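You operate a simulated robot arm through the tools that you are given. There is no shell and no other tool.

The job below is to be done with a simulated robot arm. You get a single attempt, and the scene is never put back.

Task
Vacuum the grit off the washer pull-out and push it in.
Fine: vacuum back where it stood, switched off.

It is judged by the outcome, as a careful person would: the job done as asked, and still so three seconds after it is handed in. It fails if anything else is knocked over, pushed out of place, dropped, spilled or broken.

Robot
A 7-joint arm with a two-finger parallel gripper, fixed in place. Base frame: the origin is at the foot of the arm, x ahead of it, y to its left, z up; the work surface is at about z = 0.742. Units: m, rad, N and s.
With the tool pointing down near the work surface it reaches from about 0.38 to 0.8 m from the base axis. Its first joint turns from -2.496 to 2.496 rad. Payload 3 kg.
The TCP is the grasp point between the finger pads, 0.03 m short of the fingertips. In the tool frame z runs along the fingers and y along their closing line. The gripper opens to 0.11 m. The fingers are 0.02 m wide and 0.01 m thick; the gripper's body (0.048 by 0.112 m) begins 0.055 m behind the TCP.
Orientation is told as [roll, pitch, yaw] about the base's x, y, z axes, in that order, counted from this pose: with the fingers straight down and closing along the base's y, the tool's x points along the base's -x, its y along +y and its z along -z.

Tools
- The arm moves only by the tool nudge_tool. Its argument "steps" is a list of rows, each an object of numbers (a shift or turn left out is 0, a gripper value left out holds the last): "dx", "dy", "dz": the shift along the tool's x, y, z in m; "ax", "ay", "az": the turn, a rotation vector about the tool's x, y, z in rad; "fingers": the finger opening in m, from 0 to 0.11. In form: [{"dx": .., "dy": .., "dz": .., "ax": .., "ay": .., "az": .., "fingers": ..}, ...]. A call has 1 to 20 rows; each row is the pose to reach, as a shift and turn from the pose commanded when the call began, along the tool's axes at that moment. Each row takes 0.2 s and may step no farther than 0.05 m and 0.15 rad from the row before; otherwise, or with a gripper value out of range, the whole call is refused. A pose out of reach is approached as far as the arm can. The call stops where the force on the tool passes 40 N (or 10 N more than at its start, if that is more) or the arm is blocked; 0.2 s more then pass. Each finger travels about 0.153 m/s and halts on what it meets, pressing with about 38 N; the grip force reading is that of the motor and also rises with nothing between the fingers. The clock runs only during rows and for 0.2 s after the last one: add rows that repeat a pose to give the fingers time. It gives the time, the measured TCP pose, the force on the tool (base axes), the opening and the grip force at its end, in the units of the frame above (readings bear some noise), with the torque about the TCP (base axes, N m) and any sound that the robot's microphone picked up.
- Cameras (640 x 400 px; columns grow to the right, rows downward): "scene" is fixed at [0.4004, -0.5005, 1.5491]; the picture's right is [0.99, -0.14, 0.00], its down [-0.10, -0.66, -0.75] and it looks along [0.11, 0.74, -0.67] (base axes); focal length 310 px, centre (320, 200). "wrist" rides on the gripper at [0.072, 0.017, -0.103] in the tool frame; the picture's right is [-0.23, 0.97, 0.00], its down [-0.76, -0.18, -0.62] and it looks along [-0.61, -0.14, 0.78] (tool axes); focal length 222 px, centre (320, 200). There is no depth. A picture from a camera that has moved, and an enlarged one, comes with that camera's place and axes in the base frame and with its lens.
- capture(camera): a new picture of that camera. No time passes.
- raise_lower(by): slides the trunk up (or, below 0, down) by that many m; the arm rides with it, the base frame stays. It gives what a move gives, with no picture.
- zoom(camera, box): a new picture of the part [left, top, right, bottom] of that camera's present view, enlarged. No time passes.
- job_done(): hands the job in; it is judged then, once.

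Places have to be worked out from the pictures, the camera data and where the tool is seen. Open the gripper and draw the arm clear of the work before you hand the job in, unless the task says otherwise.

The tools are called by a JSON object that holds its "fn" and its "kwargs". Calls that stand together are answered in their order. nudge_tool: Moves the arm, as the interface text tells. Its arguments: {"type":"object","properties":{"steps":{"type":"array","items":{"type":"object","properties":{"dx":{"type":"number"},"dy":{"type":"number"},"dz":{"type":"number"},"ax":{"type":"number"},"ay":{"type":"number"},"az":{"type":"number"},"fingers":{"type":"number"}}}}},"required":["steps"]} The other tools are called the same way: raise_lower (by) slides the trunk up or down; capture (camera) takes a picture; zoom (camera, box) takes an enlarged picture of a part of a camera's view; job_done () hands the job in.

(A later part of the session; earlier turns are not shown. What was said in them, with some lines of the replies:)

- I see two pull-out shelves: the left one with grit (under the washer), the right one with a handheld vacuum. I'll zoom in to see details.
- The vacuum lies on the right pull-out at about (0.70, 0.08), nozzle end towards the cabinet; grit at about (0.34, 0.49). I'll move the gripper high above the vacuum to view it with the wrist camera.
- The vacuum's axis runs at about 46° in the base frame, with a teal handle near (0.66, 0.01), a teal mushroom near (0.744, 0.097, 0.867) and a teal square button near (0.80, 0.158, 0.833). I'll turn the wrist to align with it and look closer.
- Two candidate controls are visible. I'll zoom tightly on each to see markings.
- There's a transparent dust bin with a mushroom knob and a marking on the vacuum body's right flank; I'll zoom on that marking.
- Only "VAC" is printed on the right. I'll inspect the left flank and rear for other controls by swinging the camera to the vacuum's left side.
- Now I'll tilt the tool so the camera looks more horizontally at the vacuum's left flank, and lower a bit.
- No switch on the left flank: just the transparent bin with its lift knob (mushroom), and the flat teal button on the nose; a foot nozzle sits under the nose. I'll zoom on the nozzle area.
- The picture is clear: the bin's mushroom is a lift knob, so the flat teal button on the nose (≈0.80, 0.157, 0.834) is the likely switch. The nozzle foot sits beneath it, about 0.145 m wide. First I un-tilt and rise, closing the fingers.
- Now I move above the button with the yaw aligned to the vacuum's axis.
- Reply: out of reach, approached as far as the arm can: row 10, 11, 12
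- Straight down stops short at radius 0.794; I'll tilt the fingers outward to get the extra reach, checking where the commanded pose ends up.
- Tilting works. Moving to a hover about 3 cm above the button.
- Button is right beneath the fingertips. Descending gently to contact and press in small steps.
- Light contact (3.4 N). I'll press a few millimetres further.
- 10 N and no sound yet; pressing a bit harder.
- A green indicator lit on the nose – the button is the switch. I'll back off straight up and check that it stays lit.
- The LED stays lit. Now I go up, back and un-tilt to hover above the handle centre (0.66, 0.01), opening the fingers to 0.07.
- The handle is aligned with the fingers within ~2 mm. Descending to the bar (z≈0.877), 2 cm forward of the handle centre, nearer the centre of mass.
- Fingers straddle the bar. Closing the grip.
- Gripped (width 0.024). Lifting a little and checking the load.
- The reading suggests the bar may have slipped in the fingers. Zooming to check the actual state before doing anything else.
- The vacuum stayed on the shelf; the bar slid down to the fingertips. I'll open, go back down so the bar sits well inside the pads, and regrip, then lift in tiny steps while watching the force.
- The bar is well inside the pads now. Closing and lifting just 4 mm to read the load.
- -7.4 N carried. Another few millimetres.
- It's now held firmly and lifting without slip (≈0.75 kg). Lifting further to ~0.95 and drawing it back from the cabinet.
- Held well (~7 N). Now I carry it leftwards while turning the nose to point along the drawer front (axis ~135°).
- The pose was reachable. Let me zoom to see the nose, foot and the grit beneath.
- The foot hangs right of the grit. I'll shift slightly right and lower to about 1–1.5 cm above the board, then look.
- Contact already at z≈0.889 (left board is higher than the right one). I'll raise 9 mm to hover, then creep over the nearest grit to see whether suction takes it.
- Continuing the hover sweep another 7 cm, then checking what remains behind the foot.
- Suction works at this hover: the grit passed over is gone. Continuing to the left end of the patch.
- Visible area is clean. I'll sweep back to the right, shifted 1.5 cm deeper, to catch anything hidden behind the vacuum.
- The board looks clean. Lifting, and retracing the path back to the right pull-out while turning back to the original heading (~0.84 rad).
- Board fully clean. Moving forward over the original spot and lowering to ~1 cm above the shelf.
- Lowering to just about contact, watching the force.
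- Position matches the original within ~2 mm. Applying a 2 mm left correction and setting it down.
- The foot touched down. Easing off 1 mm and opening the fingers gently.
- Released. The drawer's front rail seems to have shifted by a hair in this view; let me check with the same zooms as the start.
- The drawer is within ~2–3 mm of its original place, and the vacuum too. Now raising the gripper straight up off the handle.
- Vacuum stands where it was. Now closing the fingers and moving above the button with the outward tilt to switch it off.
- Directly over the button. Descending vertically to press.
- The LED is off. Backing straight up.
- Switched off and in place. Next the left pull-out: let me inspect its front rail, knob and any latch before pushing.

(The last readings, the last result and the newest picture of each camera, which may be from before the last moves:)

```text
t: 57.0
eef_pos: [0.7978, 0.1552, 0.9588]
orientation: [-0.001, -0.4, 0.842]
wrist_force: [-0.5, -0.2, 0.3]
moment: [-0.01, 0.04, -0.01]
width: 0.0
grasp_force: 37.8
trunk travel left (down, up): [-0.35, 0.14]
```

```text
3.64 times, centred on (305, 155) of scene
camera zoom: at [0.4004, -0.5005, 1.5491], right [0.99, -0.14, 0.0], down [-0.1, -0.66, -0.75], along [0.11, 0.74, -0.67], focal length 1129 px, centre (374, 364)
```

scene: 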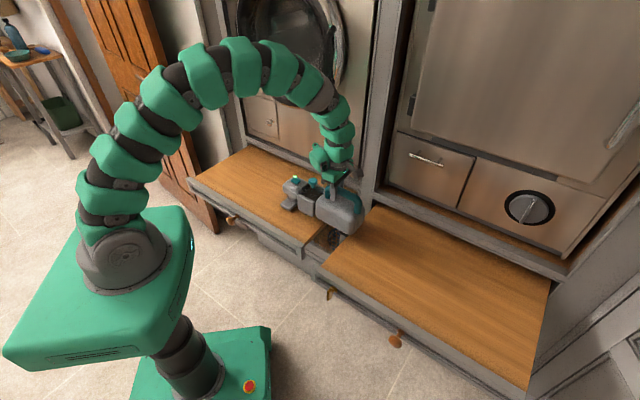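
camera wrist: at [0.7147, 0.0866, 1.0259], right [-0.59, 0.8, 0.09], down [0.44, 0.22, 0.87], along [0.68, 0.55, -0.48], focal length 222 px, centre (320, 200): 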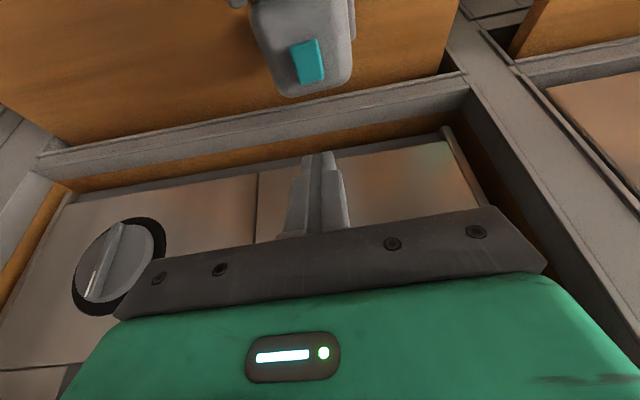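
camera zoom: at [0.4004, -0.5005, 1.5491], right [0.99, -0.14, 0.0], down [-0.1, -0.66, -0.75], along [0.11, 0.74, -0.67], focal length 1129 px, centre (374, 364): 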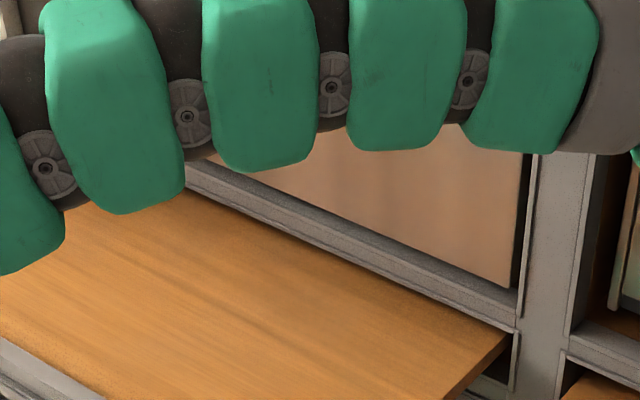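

No latch on the left pull-out; its rail front face is around t≈0.425 m from the base along the 45° direction, spanning z≈0.67–0.745, with the cabinet face at ≈0.77. I'll un-tilt, retreat and travel to in front of it.

{"fn": "nudge_tool", "kwargs": {"steps": [{"dx": 0.0186, "dy": 0.0043, "dz": -0.0209, "ay": 0.08}, {"dx": 0.0372, "dy": 0.0085, "dz": -0.0418, "ay": 0.16}, {"dx": 0.0557, "dy": 0.0128, "dz": -0.0626, "ay": 0.24}, {"dx": 0.0743, "dy": 0.017, "dz": -0.0835, "ay": 0.32}, {"dx": 0.0929, "dy": 0.0213, "dz": -0.1044, "ay": 0.4}]}}

{"fn": "nudge_tool", "kwargs": {"steps": [{"dx": 0.0084, "dy": 0.0377, "dz": 0.0, "az": 0.004}, {"dx": 0.0168, "dy": 0.0754, "dz": 0.0, "az": 0.008}, {"dx": 0.0252, "dy": 0.1131, "dz": 0.0, "az": 0.012}, {"dx": 0.0336, "dy": 0.1508, "dz": 0.0, "az": 0.016}, {"dx": 0.042, "dy": 0.1885, "dz": 0.0, "az": 0.02}, {"dx": 0.0504, "dy": 0.2262, "dz": 0.005, "az": 0.024}, {"dx": 0.0587, "dy": 0.264, "dz": 0.01, "az": 0.028}, {"dx": 0.0671, "dy": 0.3017, "dz": 0.015, "az": 0.032}, {"dx": 0.0755, "dy": 0.3394, "dz": 0.02, "az": 0.036}, {"dx": 0.0839, "dy": 0.3771, "dz": 0.03, "az": 0.04}, {"dx": 0.0923, "dy": 0.4148, "dz": 0.04, "az": 0.044}, {"dx": 0.1007, "dy": 0.4525, "dz": 0.05, "az": 0.048}, {"dx": 0.1091, "dy": 0.4902, "dz": 0.06, "az": 0.052}, {"dx": 0.1175, "dy": 0.5279, "dz": 0.069, "az": 0.057}]}}

{"fn": "capture", "kwargs": {"camera": "scene"}}

{"fn": "capture", "kwargs": {"camera": "wrist"}}

```text
t: 58.2
eef_pos: [0.6969, 0.076, 1.0178]
orientation: [0.001, 0.004, 0.842]
wrist_force: [-0.6, 0.3, -0.3]
moment: [-0.04, -0.01, 0.01]
width: 0.0
grasp_force: 37.8
trunk travel left (down, up): [-0.35, 0.14]
```

```text
t: 61.2
eef_pos: [0.2234, 0.3378, 0.9504]
orientation: [0.0, -0.001, 0.784]
wrist_force: [1.1, -0.7, -0.3]
moment: [0.04, 0.02, -0.01]
width: 0.0
grasp_force: 38.0
trunk travel left (down, up): [-0.35, 0.14]
```

```text
taken
```

scene: 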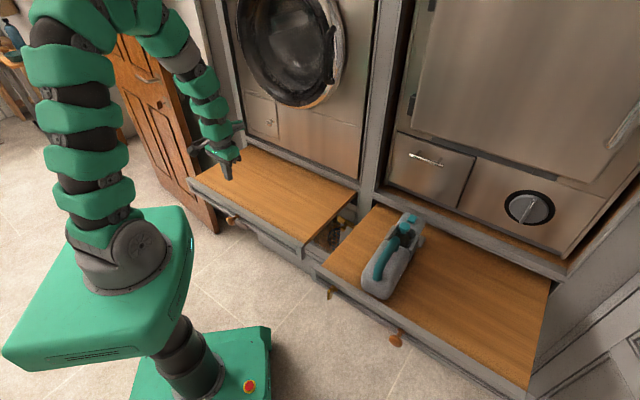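

```text
taken
camera wrist: at [0.16, 0.2983, 1.0528], right [-0.53, 0.85, 0.0], down [0.66, 0.41, 0.62], along [0.53, 0.33, -0.78], focal length 222 px, centre (320, 200)
```

wrist: 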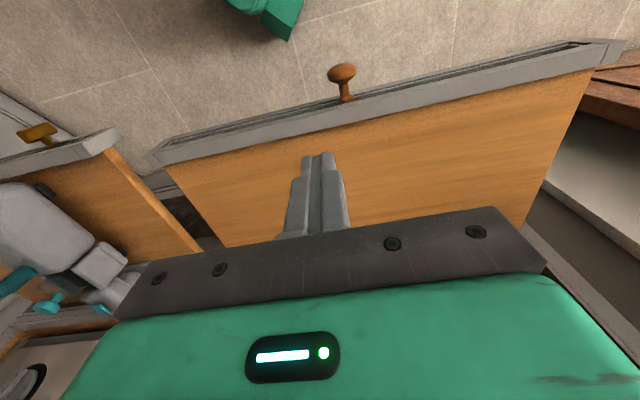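

The gripper is nearly above the rail's front edge. Zooming to measure the edge position accurately.

{"fn": "zoom", "kwargs": {"camera": "wrist", "box": [270, 50, 400, 170]}}

```text
3.33 times, centred on (335, 110) of wrist
camera zoom: at [0.16, 0.2983, 1.0528], right [-0.53, 0.85, 0.0], down [0.66, 0.41, 0.62], along [0.53, 0.33, -0.78], focal length 740 px, centre (270, 500)
```

zoom: 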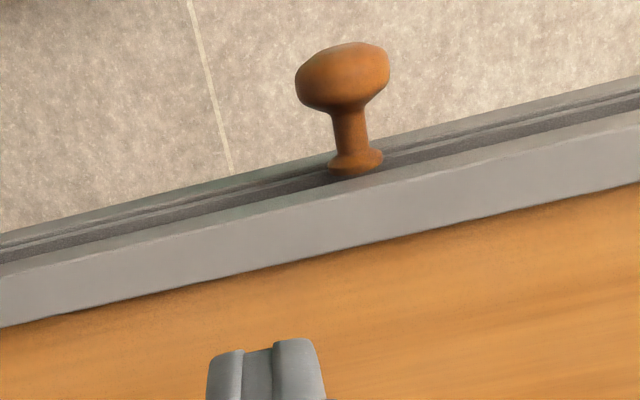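

The rail's front top edge is at t≈0.418 and the knob is at n≈-0.116, sticking out ~4 cm. I'll straddle the knob with the fingers open 0.08 for a symmetric push: shift over, and lower halfway first.

{"fn": "nudge_tool", "kwargs": {"steps": [{"dx": 0.006, "dy": 0.0175, "fingers": 0.08}, {"dx": 0.0118, "dy": 0.0351, "fingers": 0.08}, {"dx": 0.0118, "dy": 0.0351, "dz": 0.03}, {"dx": 0.0118, "dy": 0.0351, "dz": 0.06}, {"dx": 0.0118, "dy": 0.0351, "dz": 0.09}, {"dx": 0.0118, "dy": 0.0351, "dz": 0.12}]}}

{"fn": "capture", "kwargs": {"camera": "wrist"}}

{"fn": "zoom", "kwargs": {"camera": "scene", "box": [170, 130, 290, 250]}}

```text
t: 62.6
eef_pos: [0.1906, 0.3537, 0.8287]
orientation: [0.001, 0.0, 0.784]
wrist_force: [-0.1, 0.2, -0.7]
moment: [-0.01, -0.01, -0.02]
width: 0.0798
grasp_force: 0.0
trunk travel left (down, up): [-0.35, 0.14]
```

```text
taken
camera wrist: at [0.1288, 0.3142, 0.9323], right [-0.53, 0.85, 0.0], down [0.66, 0.41, 0.62], along [0.53, 0.33, -0.78], focal length 222 px, centre (320, 200)
```

wrist: 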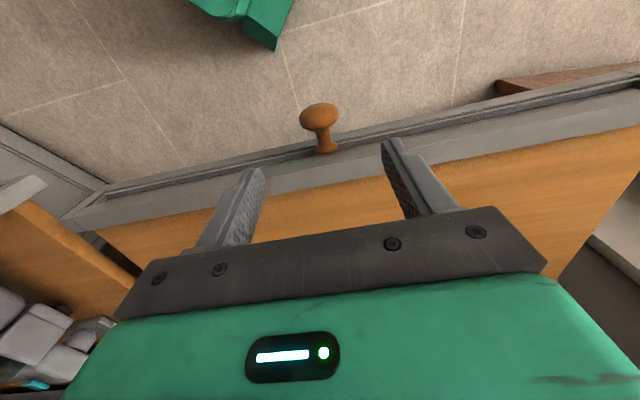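

```text
3.33 times, centred on (230, 190) of scene
camera zoom: at [0.4004, -0.5005, 1.5491], right [0.99, -0.14, 0.0], down [-0.1, -0.66, -0.75], along [0.11, 0.74, -0.67], focal length 1035 px, centre (620, 233)
```

zoom: 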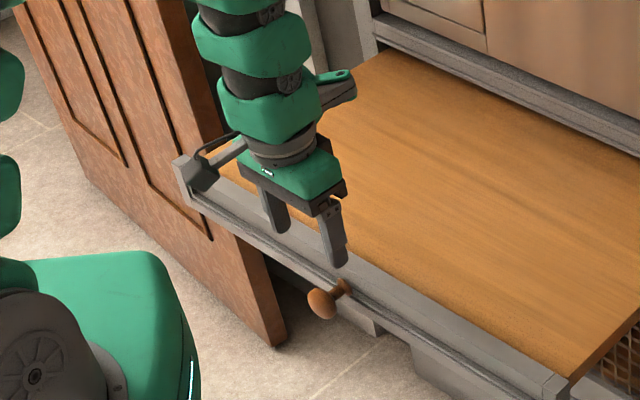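

Knob is centred between the fingers; rail is ~1–2 cm ahead of the finger faces. Shift back 8 mm and lower to z≈0.735.

{"fn": "nudge_tool", "kwargs": {"steps": [{"dx": 0.008, "dz": 0.02}, {"dx": 0.008, "dz": 0.04}, {"dx": 0.008, "dz": 0.06}, {"dx": 0.008, "dz": 0.08}, {"dx": 0.008, "dz": 0.094}]}}

{"fn": "capture", "kwargs": {"camera": "wrist"}}

{"fn": "zoom", "kwargs": {"camera": "scene", "box": [170, 130, 290, 250]}}

```text
t: 63.8
eef_pos: [0.1841, 0.3508, 0.735]
orientation: [0.0, -0.001, 0.785]
wrist_force: [-0.1, -0.2, 0.6]
moment: [-0.02, 0.03, 0.0]
width: 0.0801
grasp_force: 0.1
trunk travel left (down, up): [-0.35, 0.14]
```

```text
taken
camera wrist: at [0.1225, 0.3107, 0.8379], right [-0.53, 0.85, 0.0], down [0.66, 0.41, 0.62], along [0.53, 0.33, -0.78], focal length 222 px, centre (320, 200)
```

wrist: 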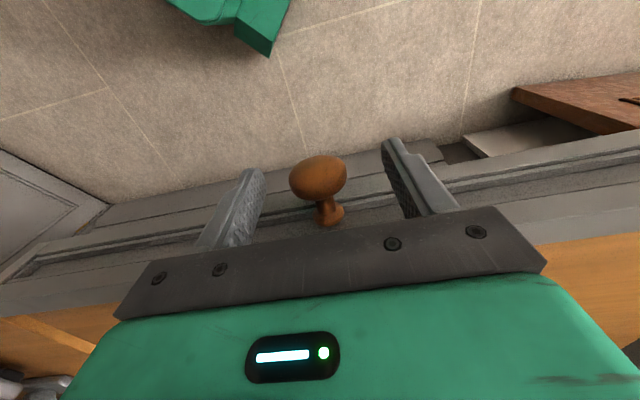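

```text
3.33 times, centred on (230, 190) of scene
camera zoom: at [0.4004, -0.5005, 1.5491], right [0.99, -0.14, 0.0], down [-0.1, -0.66, -0.75], along [0.11, 0.74, -0.67], focal length 1035 px, centre (620, 233)
```

zoom: 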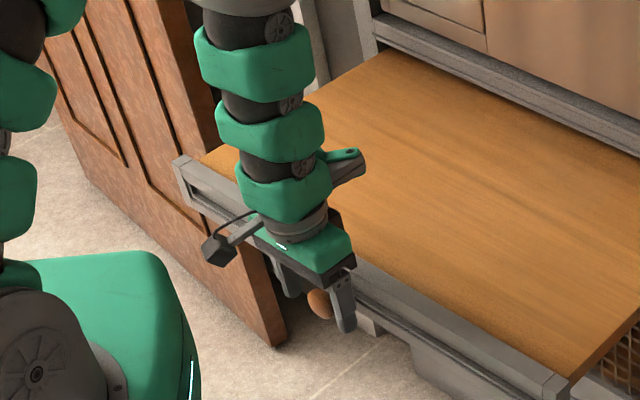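

The fingers straddle the knob in front of the rail. Starting to push gently along +t.

{"fn": "nudge_tool", "kwargs": {"steps": [{"dx": -0.01}, {"dx": -0.02}, {"dx": -0.03}, {"dx": -0.04}, {"dx": -0.05}, {"dx": -0.06}]}}

{"fn": "zoom", "kwargs": {"camera": "scene", "box": [170, 110, 370, 260]}}

```text
t: 65.2
eef_pos: [0.2286, 0.3905, 0.7352]
orientation: [-0.001, -0.003, 0.781]
wrist_force: [-0.2, -0.6, -0.6]
moment: [-0.05, 0.01, -0.01]
width: 0.08
grasp_force: 0.0
trunk travel left (down, up): [-0.35, 0.14]
```

```text
2.67 times, centred on (270, 185) of scene
camera zoom: at [0.4004, -0.5005, 1.5491], right [0.99, -0.14, 0.0], down [-0.1, -0.66, -0.75], along [0.11, 0.74, -0.67], focal length 828 px, centre (453, 240)
```

zoom: 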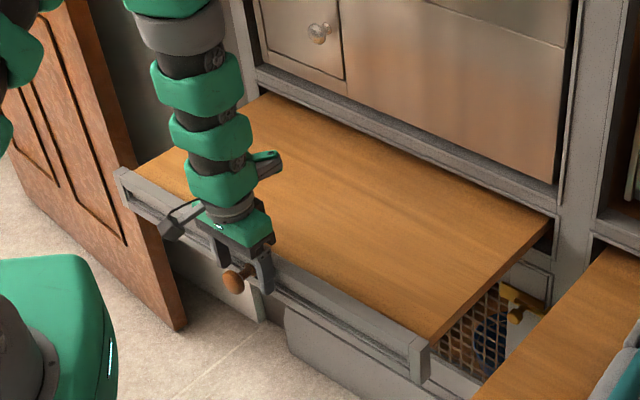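

It slides easily. Continue pushing to about t=0.60 with the tool vertical.

{"fn": "nudge_tool", "kwargs": {"steps": [{"dx": -0.012}, {"dx": -0.024}, {"dx": -0.036}, {"dx": -0.048}, {"dx": -0.06}, {"dx": -0.072}, {"dx": -0.084}, {"dx": -0.096}, {"dx": -0.108}, {"dx": -0.12}, {"dx": -0.132}, {"dx": -0.144}]}}

{"fn": "zoom", "kwargs": {"camera": "scene", "box": [190, 90, 390, 240]}}

{"fn": "capture", "kwargs": {"camera": "wrist"}}

```text
t: 67.8
eef_pos: [0.3316, 0.4948, 0.7347]
orientation: [0.002, -0.002, 0.783]
wrist_force: [-0.9, 0.9, -0.2]
moment: [-0.01, -0.01, 0.0]
width: 0.0799
grasp_force: 0.1
trunk travel left (down, up): [-0.35, 0.14]
```

```text
2.67 times, centred on (290, 165) of scene
camera zoom: at [0.4004, -0.5005, 1.5491], right [0.99, -0.14, 0.0], down [-0.1, -0.66, -0.75], along [0.11, 0.74, -0.67], focal length 828 px, centre (400, 293)
```

zoom: 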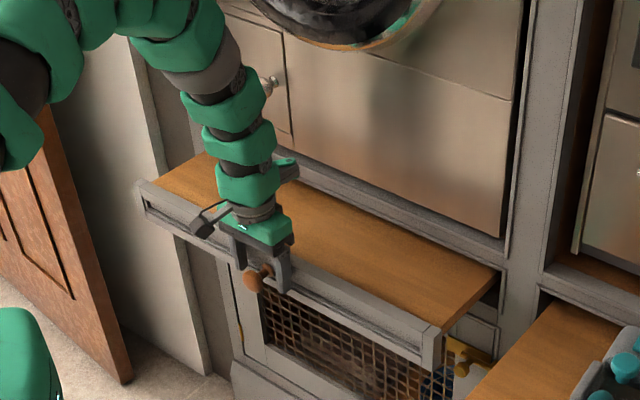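

```text
taken
camera wrist: at [0.2686, 0.4547, 0.8375], right [-0.53, 0.85, 0.0], down [0.66, 0.41, 0.62], along [0.53, 0.33, -0.78], focal length 222 px, centre (320, 200)
```

wrist: 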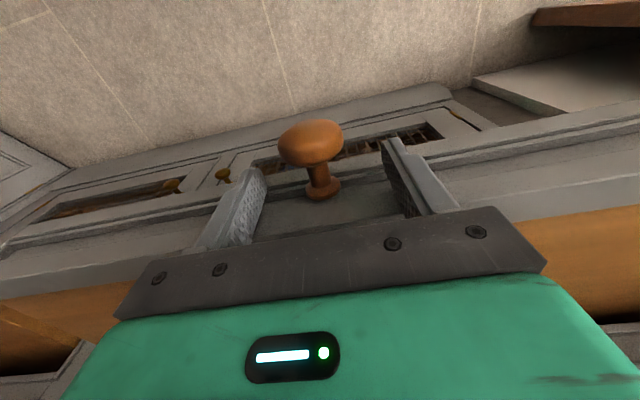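

Sliding well; rail now at t≈0.594. I'll back off slightly, tilt the fingers outward (for clearance to the washer front) and continue pushing.

{"fn": "nudge_tool", "kwargs": {"steps": [{"dx": 0.018}, {"dx": 0.035}, {"dx": 0.035, "ay": -0.13}, {"dx": 0.035, "ay": -0.26}, {"dx": 0.035, "ay": -0.39}, {"dx": 0.035, "ay": -0.5}, {"dx": 0.024, "ay": -0.5}, {"dx": 0.013, "ay": -0.5}, {"dx": 0.003, "ay": -0.5}, {"dx": -0.008, "ay": -0.5}, {"dx": -0.02, "ay": -0.5}, {"dx": -0.032, "ay": -0.5}, {"dx": -0.044, "ay": -0.5}, {"dx": -0.056, "ay": -0.5}, {"dx": -0.068, "ay": -0.5}, {"dx": -0.08, "ay": -0.5}]}}

{"fn": "zoom", "kwargs": {"camera": "scene", "box": [190, 90, 390, 240]}}

{"fn": "capture", "kwargs": {"camera": "wrist"}}

```text
t: 71.2
eef_pos: [0.3871, 0.5521, 0.7372]
orientation: [0.002, -0.503, 0.784]
wrist_force: [0.0, -1.2, 0.0]
moment: [0.02, -0.01, -0.05]
width: 0.08
grasp_force: 0.1
trunk travel left (down, up): [-0.35, 0.14]
```

```text
2.67 times, centred on (290, 165) of scene
camera zoom: at [0.4004, -0.5005, 1.5491], right [0.99, -0.14, 0.0], down [-0.1, -0.66, -0.75], along [0.11, 0.74, -0.67], focal length 828 px, centre (400, 293)
```

zoom: 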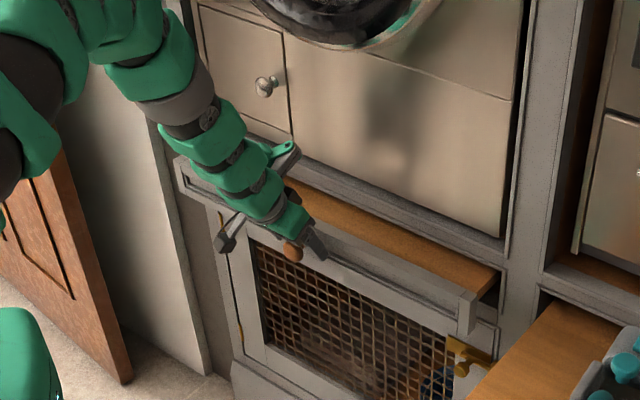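

```text
taken
camera wrist: at [0.2953, 0.4833, 0.7921], right [-0.55, 0.83, 0.11], down [0.39, 0.13, 0.91], along [0.74, 0.54, -0.39], focal length 222 px, centre (320, 200)
```

wrist: 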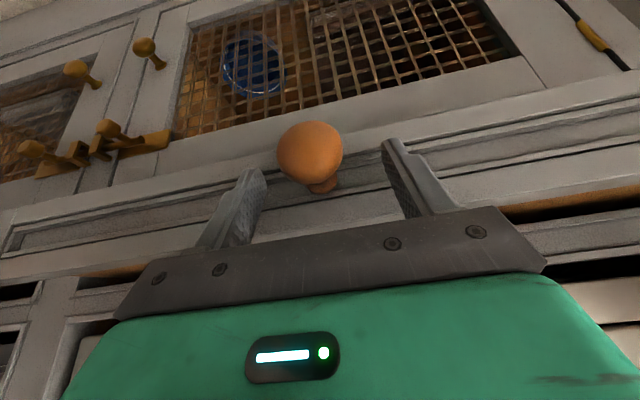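

Rail at t≈0.687, drawer nearly closed. Continuing horizontally another 6 cm in 1 cm steps.

{"fn": "nudge_tool", "kwargs": {"steps": [{"dx": -0.0088, "dz": 0.0048}, {"dx": -0.0176, "dz": 0.0096}, {"dx": -0.0263, "dz": 0.0144}, {"dx": -0.0351, "dz": 0.0192}, {"dx": -0.0439, "dz": 0.024}, {"dx": -0.0527, "dz": 0.0288}]}}

{"fn": "zoom", "kwargs": {"camera": "scene", "box": [190, 90, 390, 240]}}

{"fn": "capture", "kwargs": {"camera": "wrist"}}

```text
t: 72.6
eef_pos: [0.4278, 0.5921, 0.7342]
orientation: [0.001, -0.501, 0.786]
wrist_force: [-0.1, -0.6, -0.3]
moment: [0.02, 0.0, 0.01]
width: 0.08
grasp_force: 0.1
trunk travel left (down, up): [-0.35, 0.14]
```

```text
2.67 times, centred on (290, 165) of scene
camera zoom: at [0.4004, -0.5005, 1.5491], right [0.99, -0.14, 0.0], down [-0.1, -0.66, -0.75], along [0.11, 0.74, -0.67], focal length 828 px, centre (400, 293)
```

zoom: 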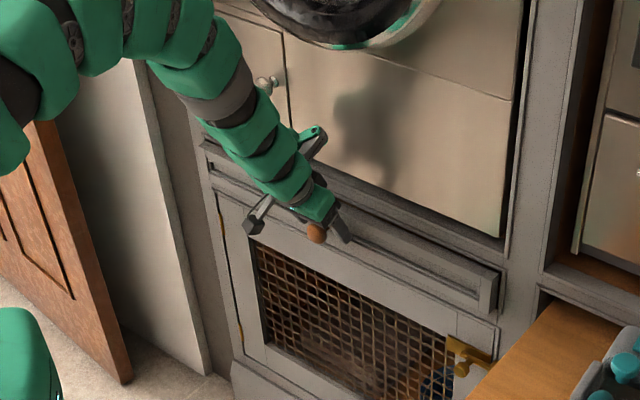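

```text
taken
camera wrist: at [0.337, 0.5243, 0.7899], right [-0.55, 0.83, 0.11], down [0.39, 0.14, 0.91], along [0.74, 0.54, -0.4], focal length 222 px, centre (320, 200)
```

wrist: 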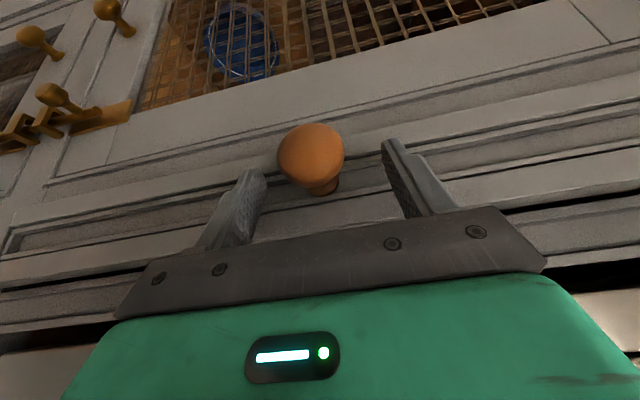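

Almost closed (rail ≈0.744). Pushing in 5 mm steps until it seats.

{"fn": "nudge_tool", "kwargs": {"steps": [{"dx": -0.0044, "dz": 0.0024}, {"dx": -0.0088, "dz": 0.0048}, {"dx": -0.0132, "dz": 0.0072}, {"dx": -0.0176, "dz": 0.0096}]}}

{"fn": "zoom", "kwargs": {"camera": "scene", "box": [240, 130, 360, 220]}}

```text
t: 73.6
eef_pos: [0.4425, 0.6067, 0.7348]
orientation: [0.001, -0.5, 0.783]
wrist_force: [-1.2, -0.2, -0.8]
moment: [0.0, 0.0, 0.02]
width: 0.0801
grasp_force: 0.0
trunk travel left (down, up): [-0.35, 0.14]
```

```text
4.44 times, centred on (300, 175) of scene
camera zoom: at [0.4004, -0.5005, 1.5491], right [0.99, -0.14, 0.0], down [-0.1, -0.66, -0.75], along [0.11, 0.74, -0.67], focal length 1380 px, centre (409, 311)
```

zoom: 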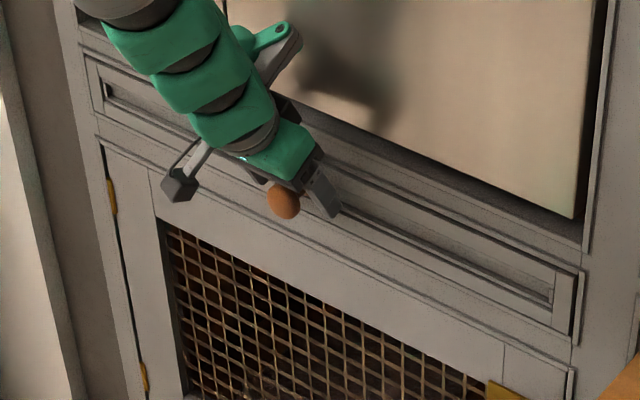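

Nearly flush, still no reaction. Continuing in 3 mm steps.

{"fn": "nudge_tool", "kwargs": {"steps": [{"dx": -0.0026, "dz": 0.0014}, {"dx": -0.0053, "dz": 0.0029}, {"dx": -0.0079, "dz": 0.0043}]}}

{"fn": "zoom", "kwargs": {"camera": "scene", "box": [240, 130, 360, 220]}}

```text
t: 74.5
eef_pos: [0.4457, 0.6101, 0.7345]
orientation: [-0.006, -0.494, 0.787]
wrist_force: [-15.1, -15.7, 10.3]
moment: [0.69, 0.08, 0.87]
width: 0.0803
grasp_force: 0.5
trunk travel left (down, up): [-0.35, 0.14]
stopped in row 3: the force on the tool passed its limit at 43 N (the readings are from after the stop); the commanded pose is now the measured one
```

```text
4.44 times, centred on (300, 175) of scene
camera zoom: at [0.4004, -0.5005, 1.5491], right [0.99, -0.14, 0.0], down [-0.1, -0.66, -0.75], along [0.11, 0.74, -0.67], focal length 1380 px, centre (409, 311)
```

zoom: 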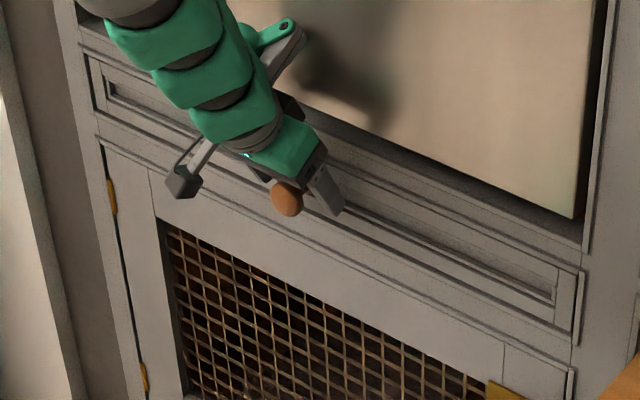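

Seated: the end stop gave 43 N and the rail is flush. Backing straight off, fingers clear of the knob.

{"fn": "nudge_tool", "kwargs": {"steps": [{"dx": 0.0088, "dz": -0.0048}, {"dx": 0.0263, "dz": -0.0144}, {"dx": 0.0527, "dz": -0.0288}, {"dx": 0.079, "dz": -0.0431}, {"dx": 0.1053, "dz": -0.0575}]}}

{"fn": "zoom", "kwargs": {"camera": "scene", "box": [230, 110, 370, 230]}}

{"fn": "capture", "kwargs": {"camera": "wrist"}}

```text
t: 75.7
eef_pos: [0.3641, 0.5262, 0.7334]
orientation: [-0.004, -0.495, 0.785]
wrist_force: [0.1, 0.6, -0.2]
moment: [0.02, 0.01, 0.0]
width: 0.0802
grasp_force: 0.1
trunk travel left (down, up): [-0.35, 0.14]
```

```text
3.33 times, centred on (300, 170) of scene
camera zoom: at [0.4004, -0.5005, 1.5491], right [0.99, -0.14, 0.0], down [-0.1, -0.66, -0.75], along [0.11, 0.74, -0.67], focal length 1035 px, centre (387, 300)
```

zoom: 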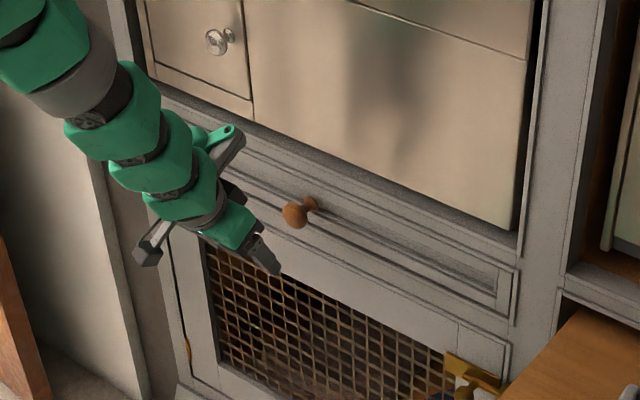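

```text
taken
camera wrist: at [0.273, 0.4585, 0.7896], right [-0.55, 0.83, 0.1], down [0.39, 0.14, 0.91], along [0.74, 0.54, -0.4], focal length 222 px, centre (320, 200)
```

wrist: 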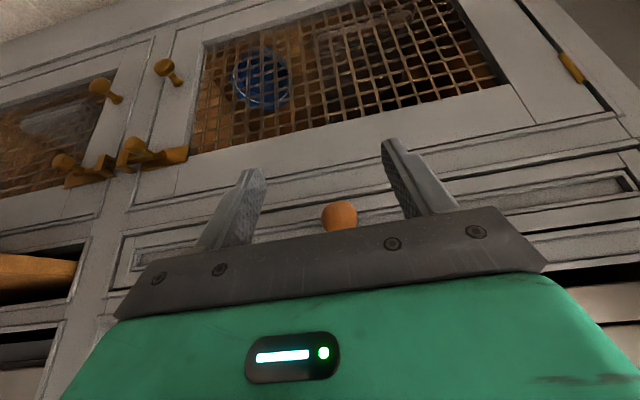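

The drawer is closed flush. Raising and un-tilting the arm to a clear position.

{"fn": "nudge_tool", "kwargs": {"steps": [{"dx": -0.0013, "dz": -0.0372, "ay": 0.0825}, {"dx": -0.0026, "dz": -0.0743, "ay": 0.165}, {"dx": -0.004, "dz": -0.1115, "ay": 0.2475}, {"dx": -0.0053, "dz": -0.1487, "ay": 0.33}, {"dx": -0.0066, "dz": -0.1858, "ay": 0.4125}, {"dx": -0.0079, "dz": -0.223, "ay": 0.495}]}}

{"fn": "capture", "kwargs": {"camera": "scene"}}

{"fn": "zoom", "kwargs": {"camera": "scene", "box": [350, 200, 440, 310]}}

{"fn": "zoom", "kwargs": {"camera": "scene", "box": [300, 180, 600, 400]}}

{"fn": "zoom", "kwargs": {"camera": "scene", "box": [230, 110, 370, 230]}}

```text
t: 77.1
eef_pos: [0.291, 0.458, 0.9348]
orientation: [-0.004, 0.001, 0.786]
wrist_force: [1.0, -0.4, 0.1]
moment: [-0.05, 0.0, -0.05]
width: 0.0799
grasp_force: 0.1
trunk travel left (down, up): [-0.35, 0.14]
```

```text
taken
```

scene: 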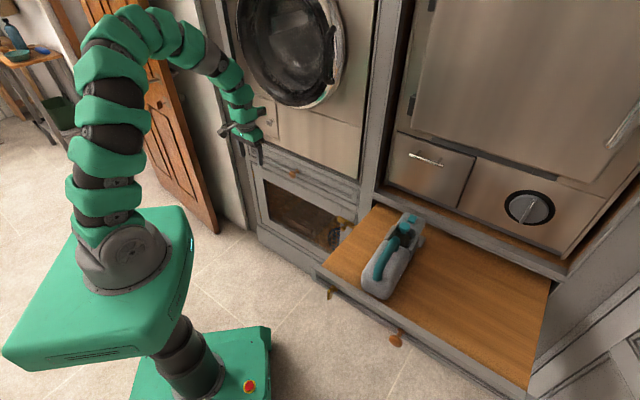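

```text
3.64 times, centred on (395, 255) of scene
camera zoom: at [0.4004, -0.5005, 1.5491], right [0.99, -0.14, 0.0], down [-0.1, -0.66, -0.75], along [0.11, 0.74, -0.67], focal length 1129 px, centre (47, 0)
```

zoom: 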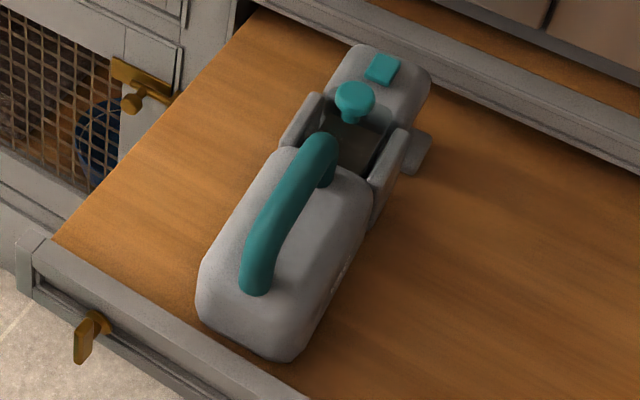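

```text
1.82 times, centred on (450, 290) of scene
camera zoom: at [0.4004, -0.5005, 1.5491], right [0.99, -0.14, 0.0], down [-0.1, -0.66, -0.75], along [0.11, 0.74, -0.67], focal length 565 px, centre (84, 36)
```

zoom: 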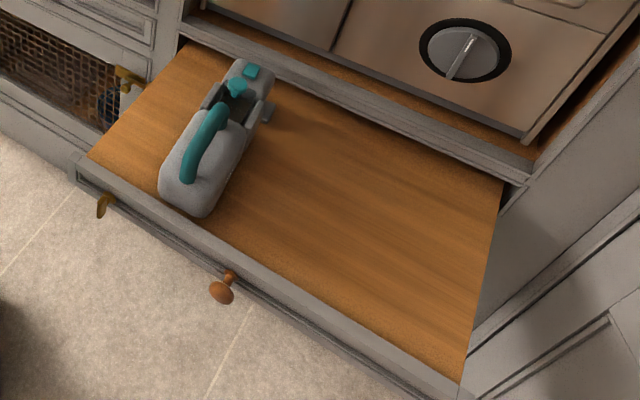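

```text
3.33 times, centred on (300, 170) of scene
camera zoom: at [0.4004, -0.5005, 1.5491], right [0.99, -0.14, 0.0], down [-0.1, -0.66, -0.75], along [0.11, 0.74, -0.67], focal length 1035 px, centre (387, 300)
```

zoom: 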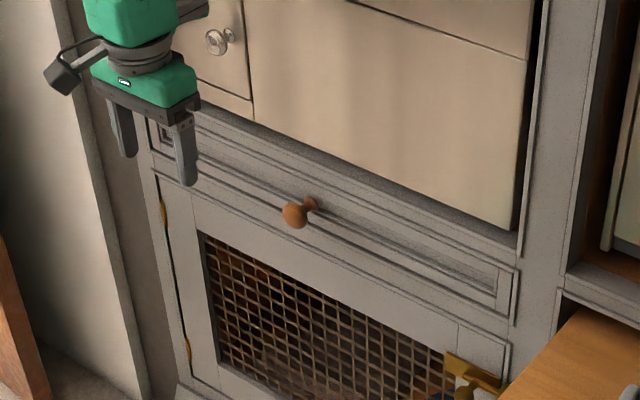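

The pull-out is closed and stays closed, the vacuum stands off at its original spot, and no grit remains. I'll open the gripper fully and draw the arm back a bit further.

{"fn": "nudge_tool", "kwargs": {"steps": [{"dx": 0.02, "dz": -0.03, "fingers": 0.11}, {"dx": 0.03, "dz": -0.06, "fingers": 0.11}, {"dx": 0.04, "dz": -0.1, "fingers": 0.11}, {"dx": 0.04, "dz": -0.1, "fingers": 0.11}, {"dx": 0.04, "dz": -0.1, "fingers": 0.11}]}}

{"fn": "capture", "kwargs": {"camera": "scene"}}

```text
t: 78.3
eef_pos: [0.2616, 0.4292, 1.036]
orientation: [-0.005, 0.001, 0.785]
wrist_force: [0.5, 0.3, -0.2]
moment: [-0.04, 0.0, 0.0]
width: 0.1104
grasp_force: 0.0
trunk travel left (down, up): [-0.35, 0.14]
```

```text
taken
```

scene: 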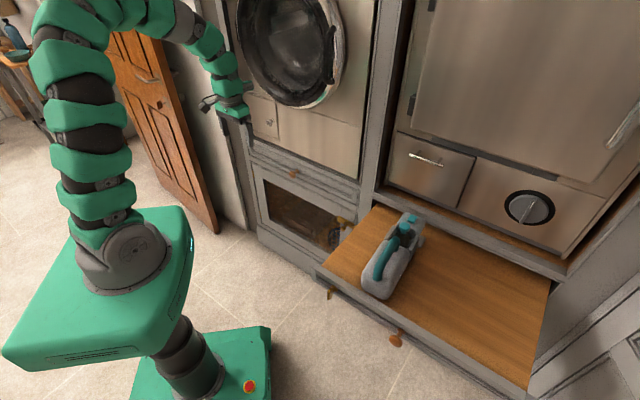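

The arm is clear, the gripper is open, and everything is in its final state. Handing the job in.

{"fn": "job_done", "kwargs": {}}

```text
The job is handed in.
```

The washer pull-out is vacuumed clean and pushed in until it hit its end stop, flush with the cabinet. No grit was visible in the pictures after the sweep.

- **Vacuum:** it is back within about 2 mm of where it stood. It is switched off; the green light on its nose went out.
- **Other pull-out:** the one the vacuum stands on slid in by about 3 mm when I set the vacuum down. I left it there rather than risk pulling on it.
- **First lift:** the vacuum's handle slipped in the gripper on the first try, which turned the vacuum slightly on its shelf. It did not fall, and I corrected for the turn when I put it back.

The gripper is open and the arm is clear.
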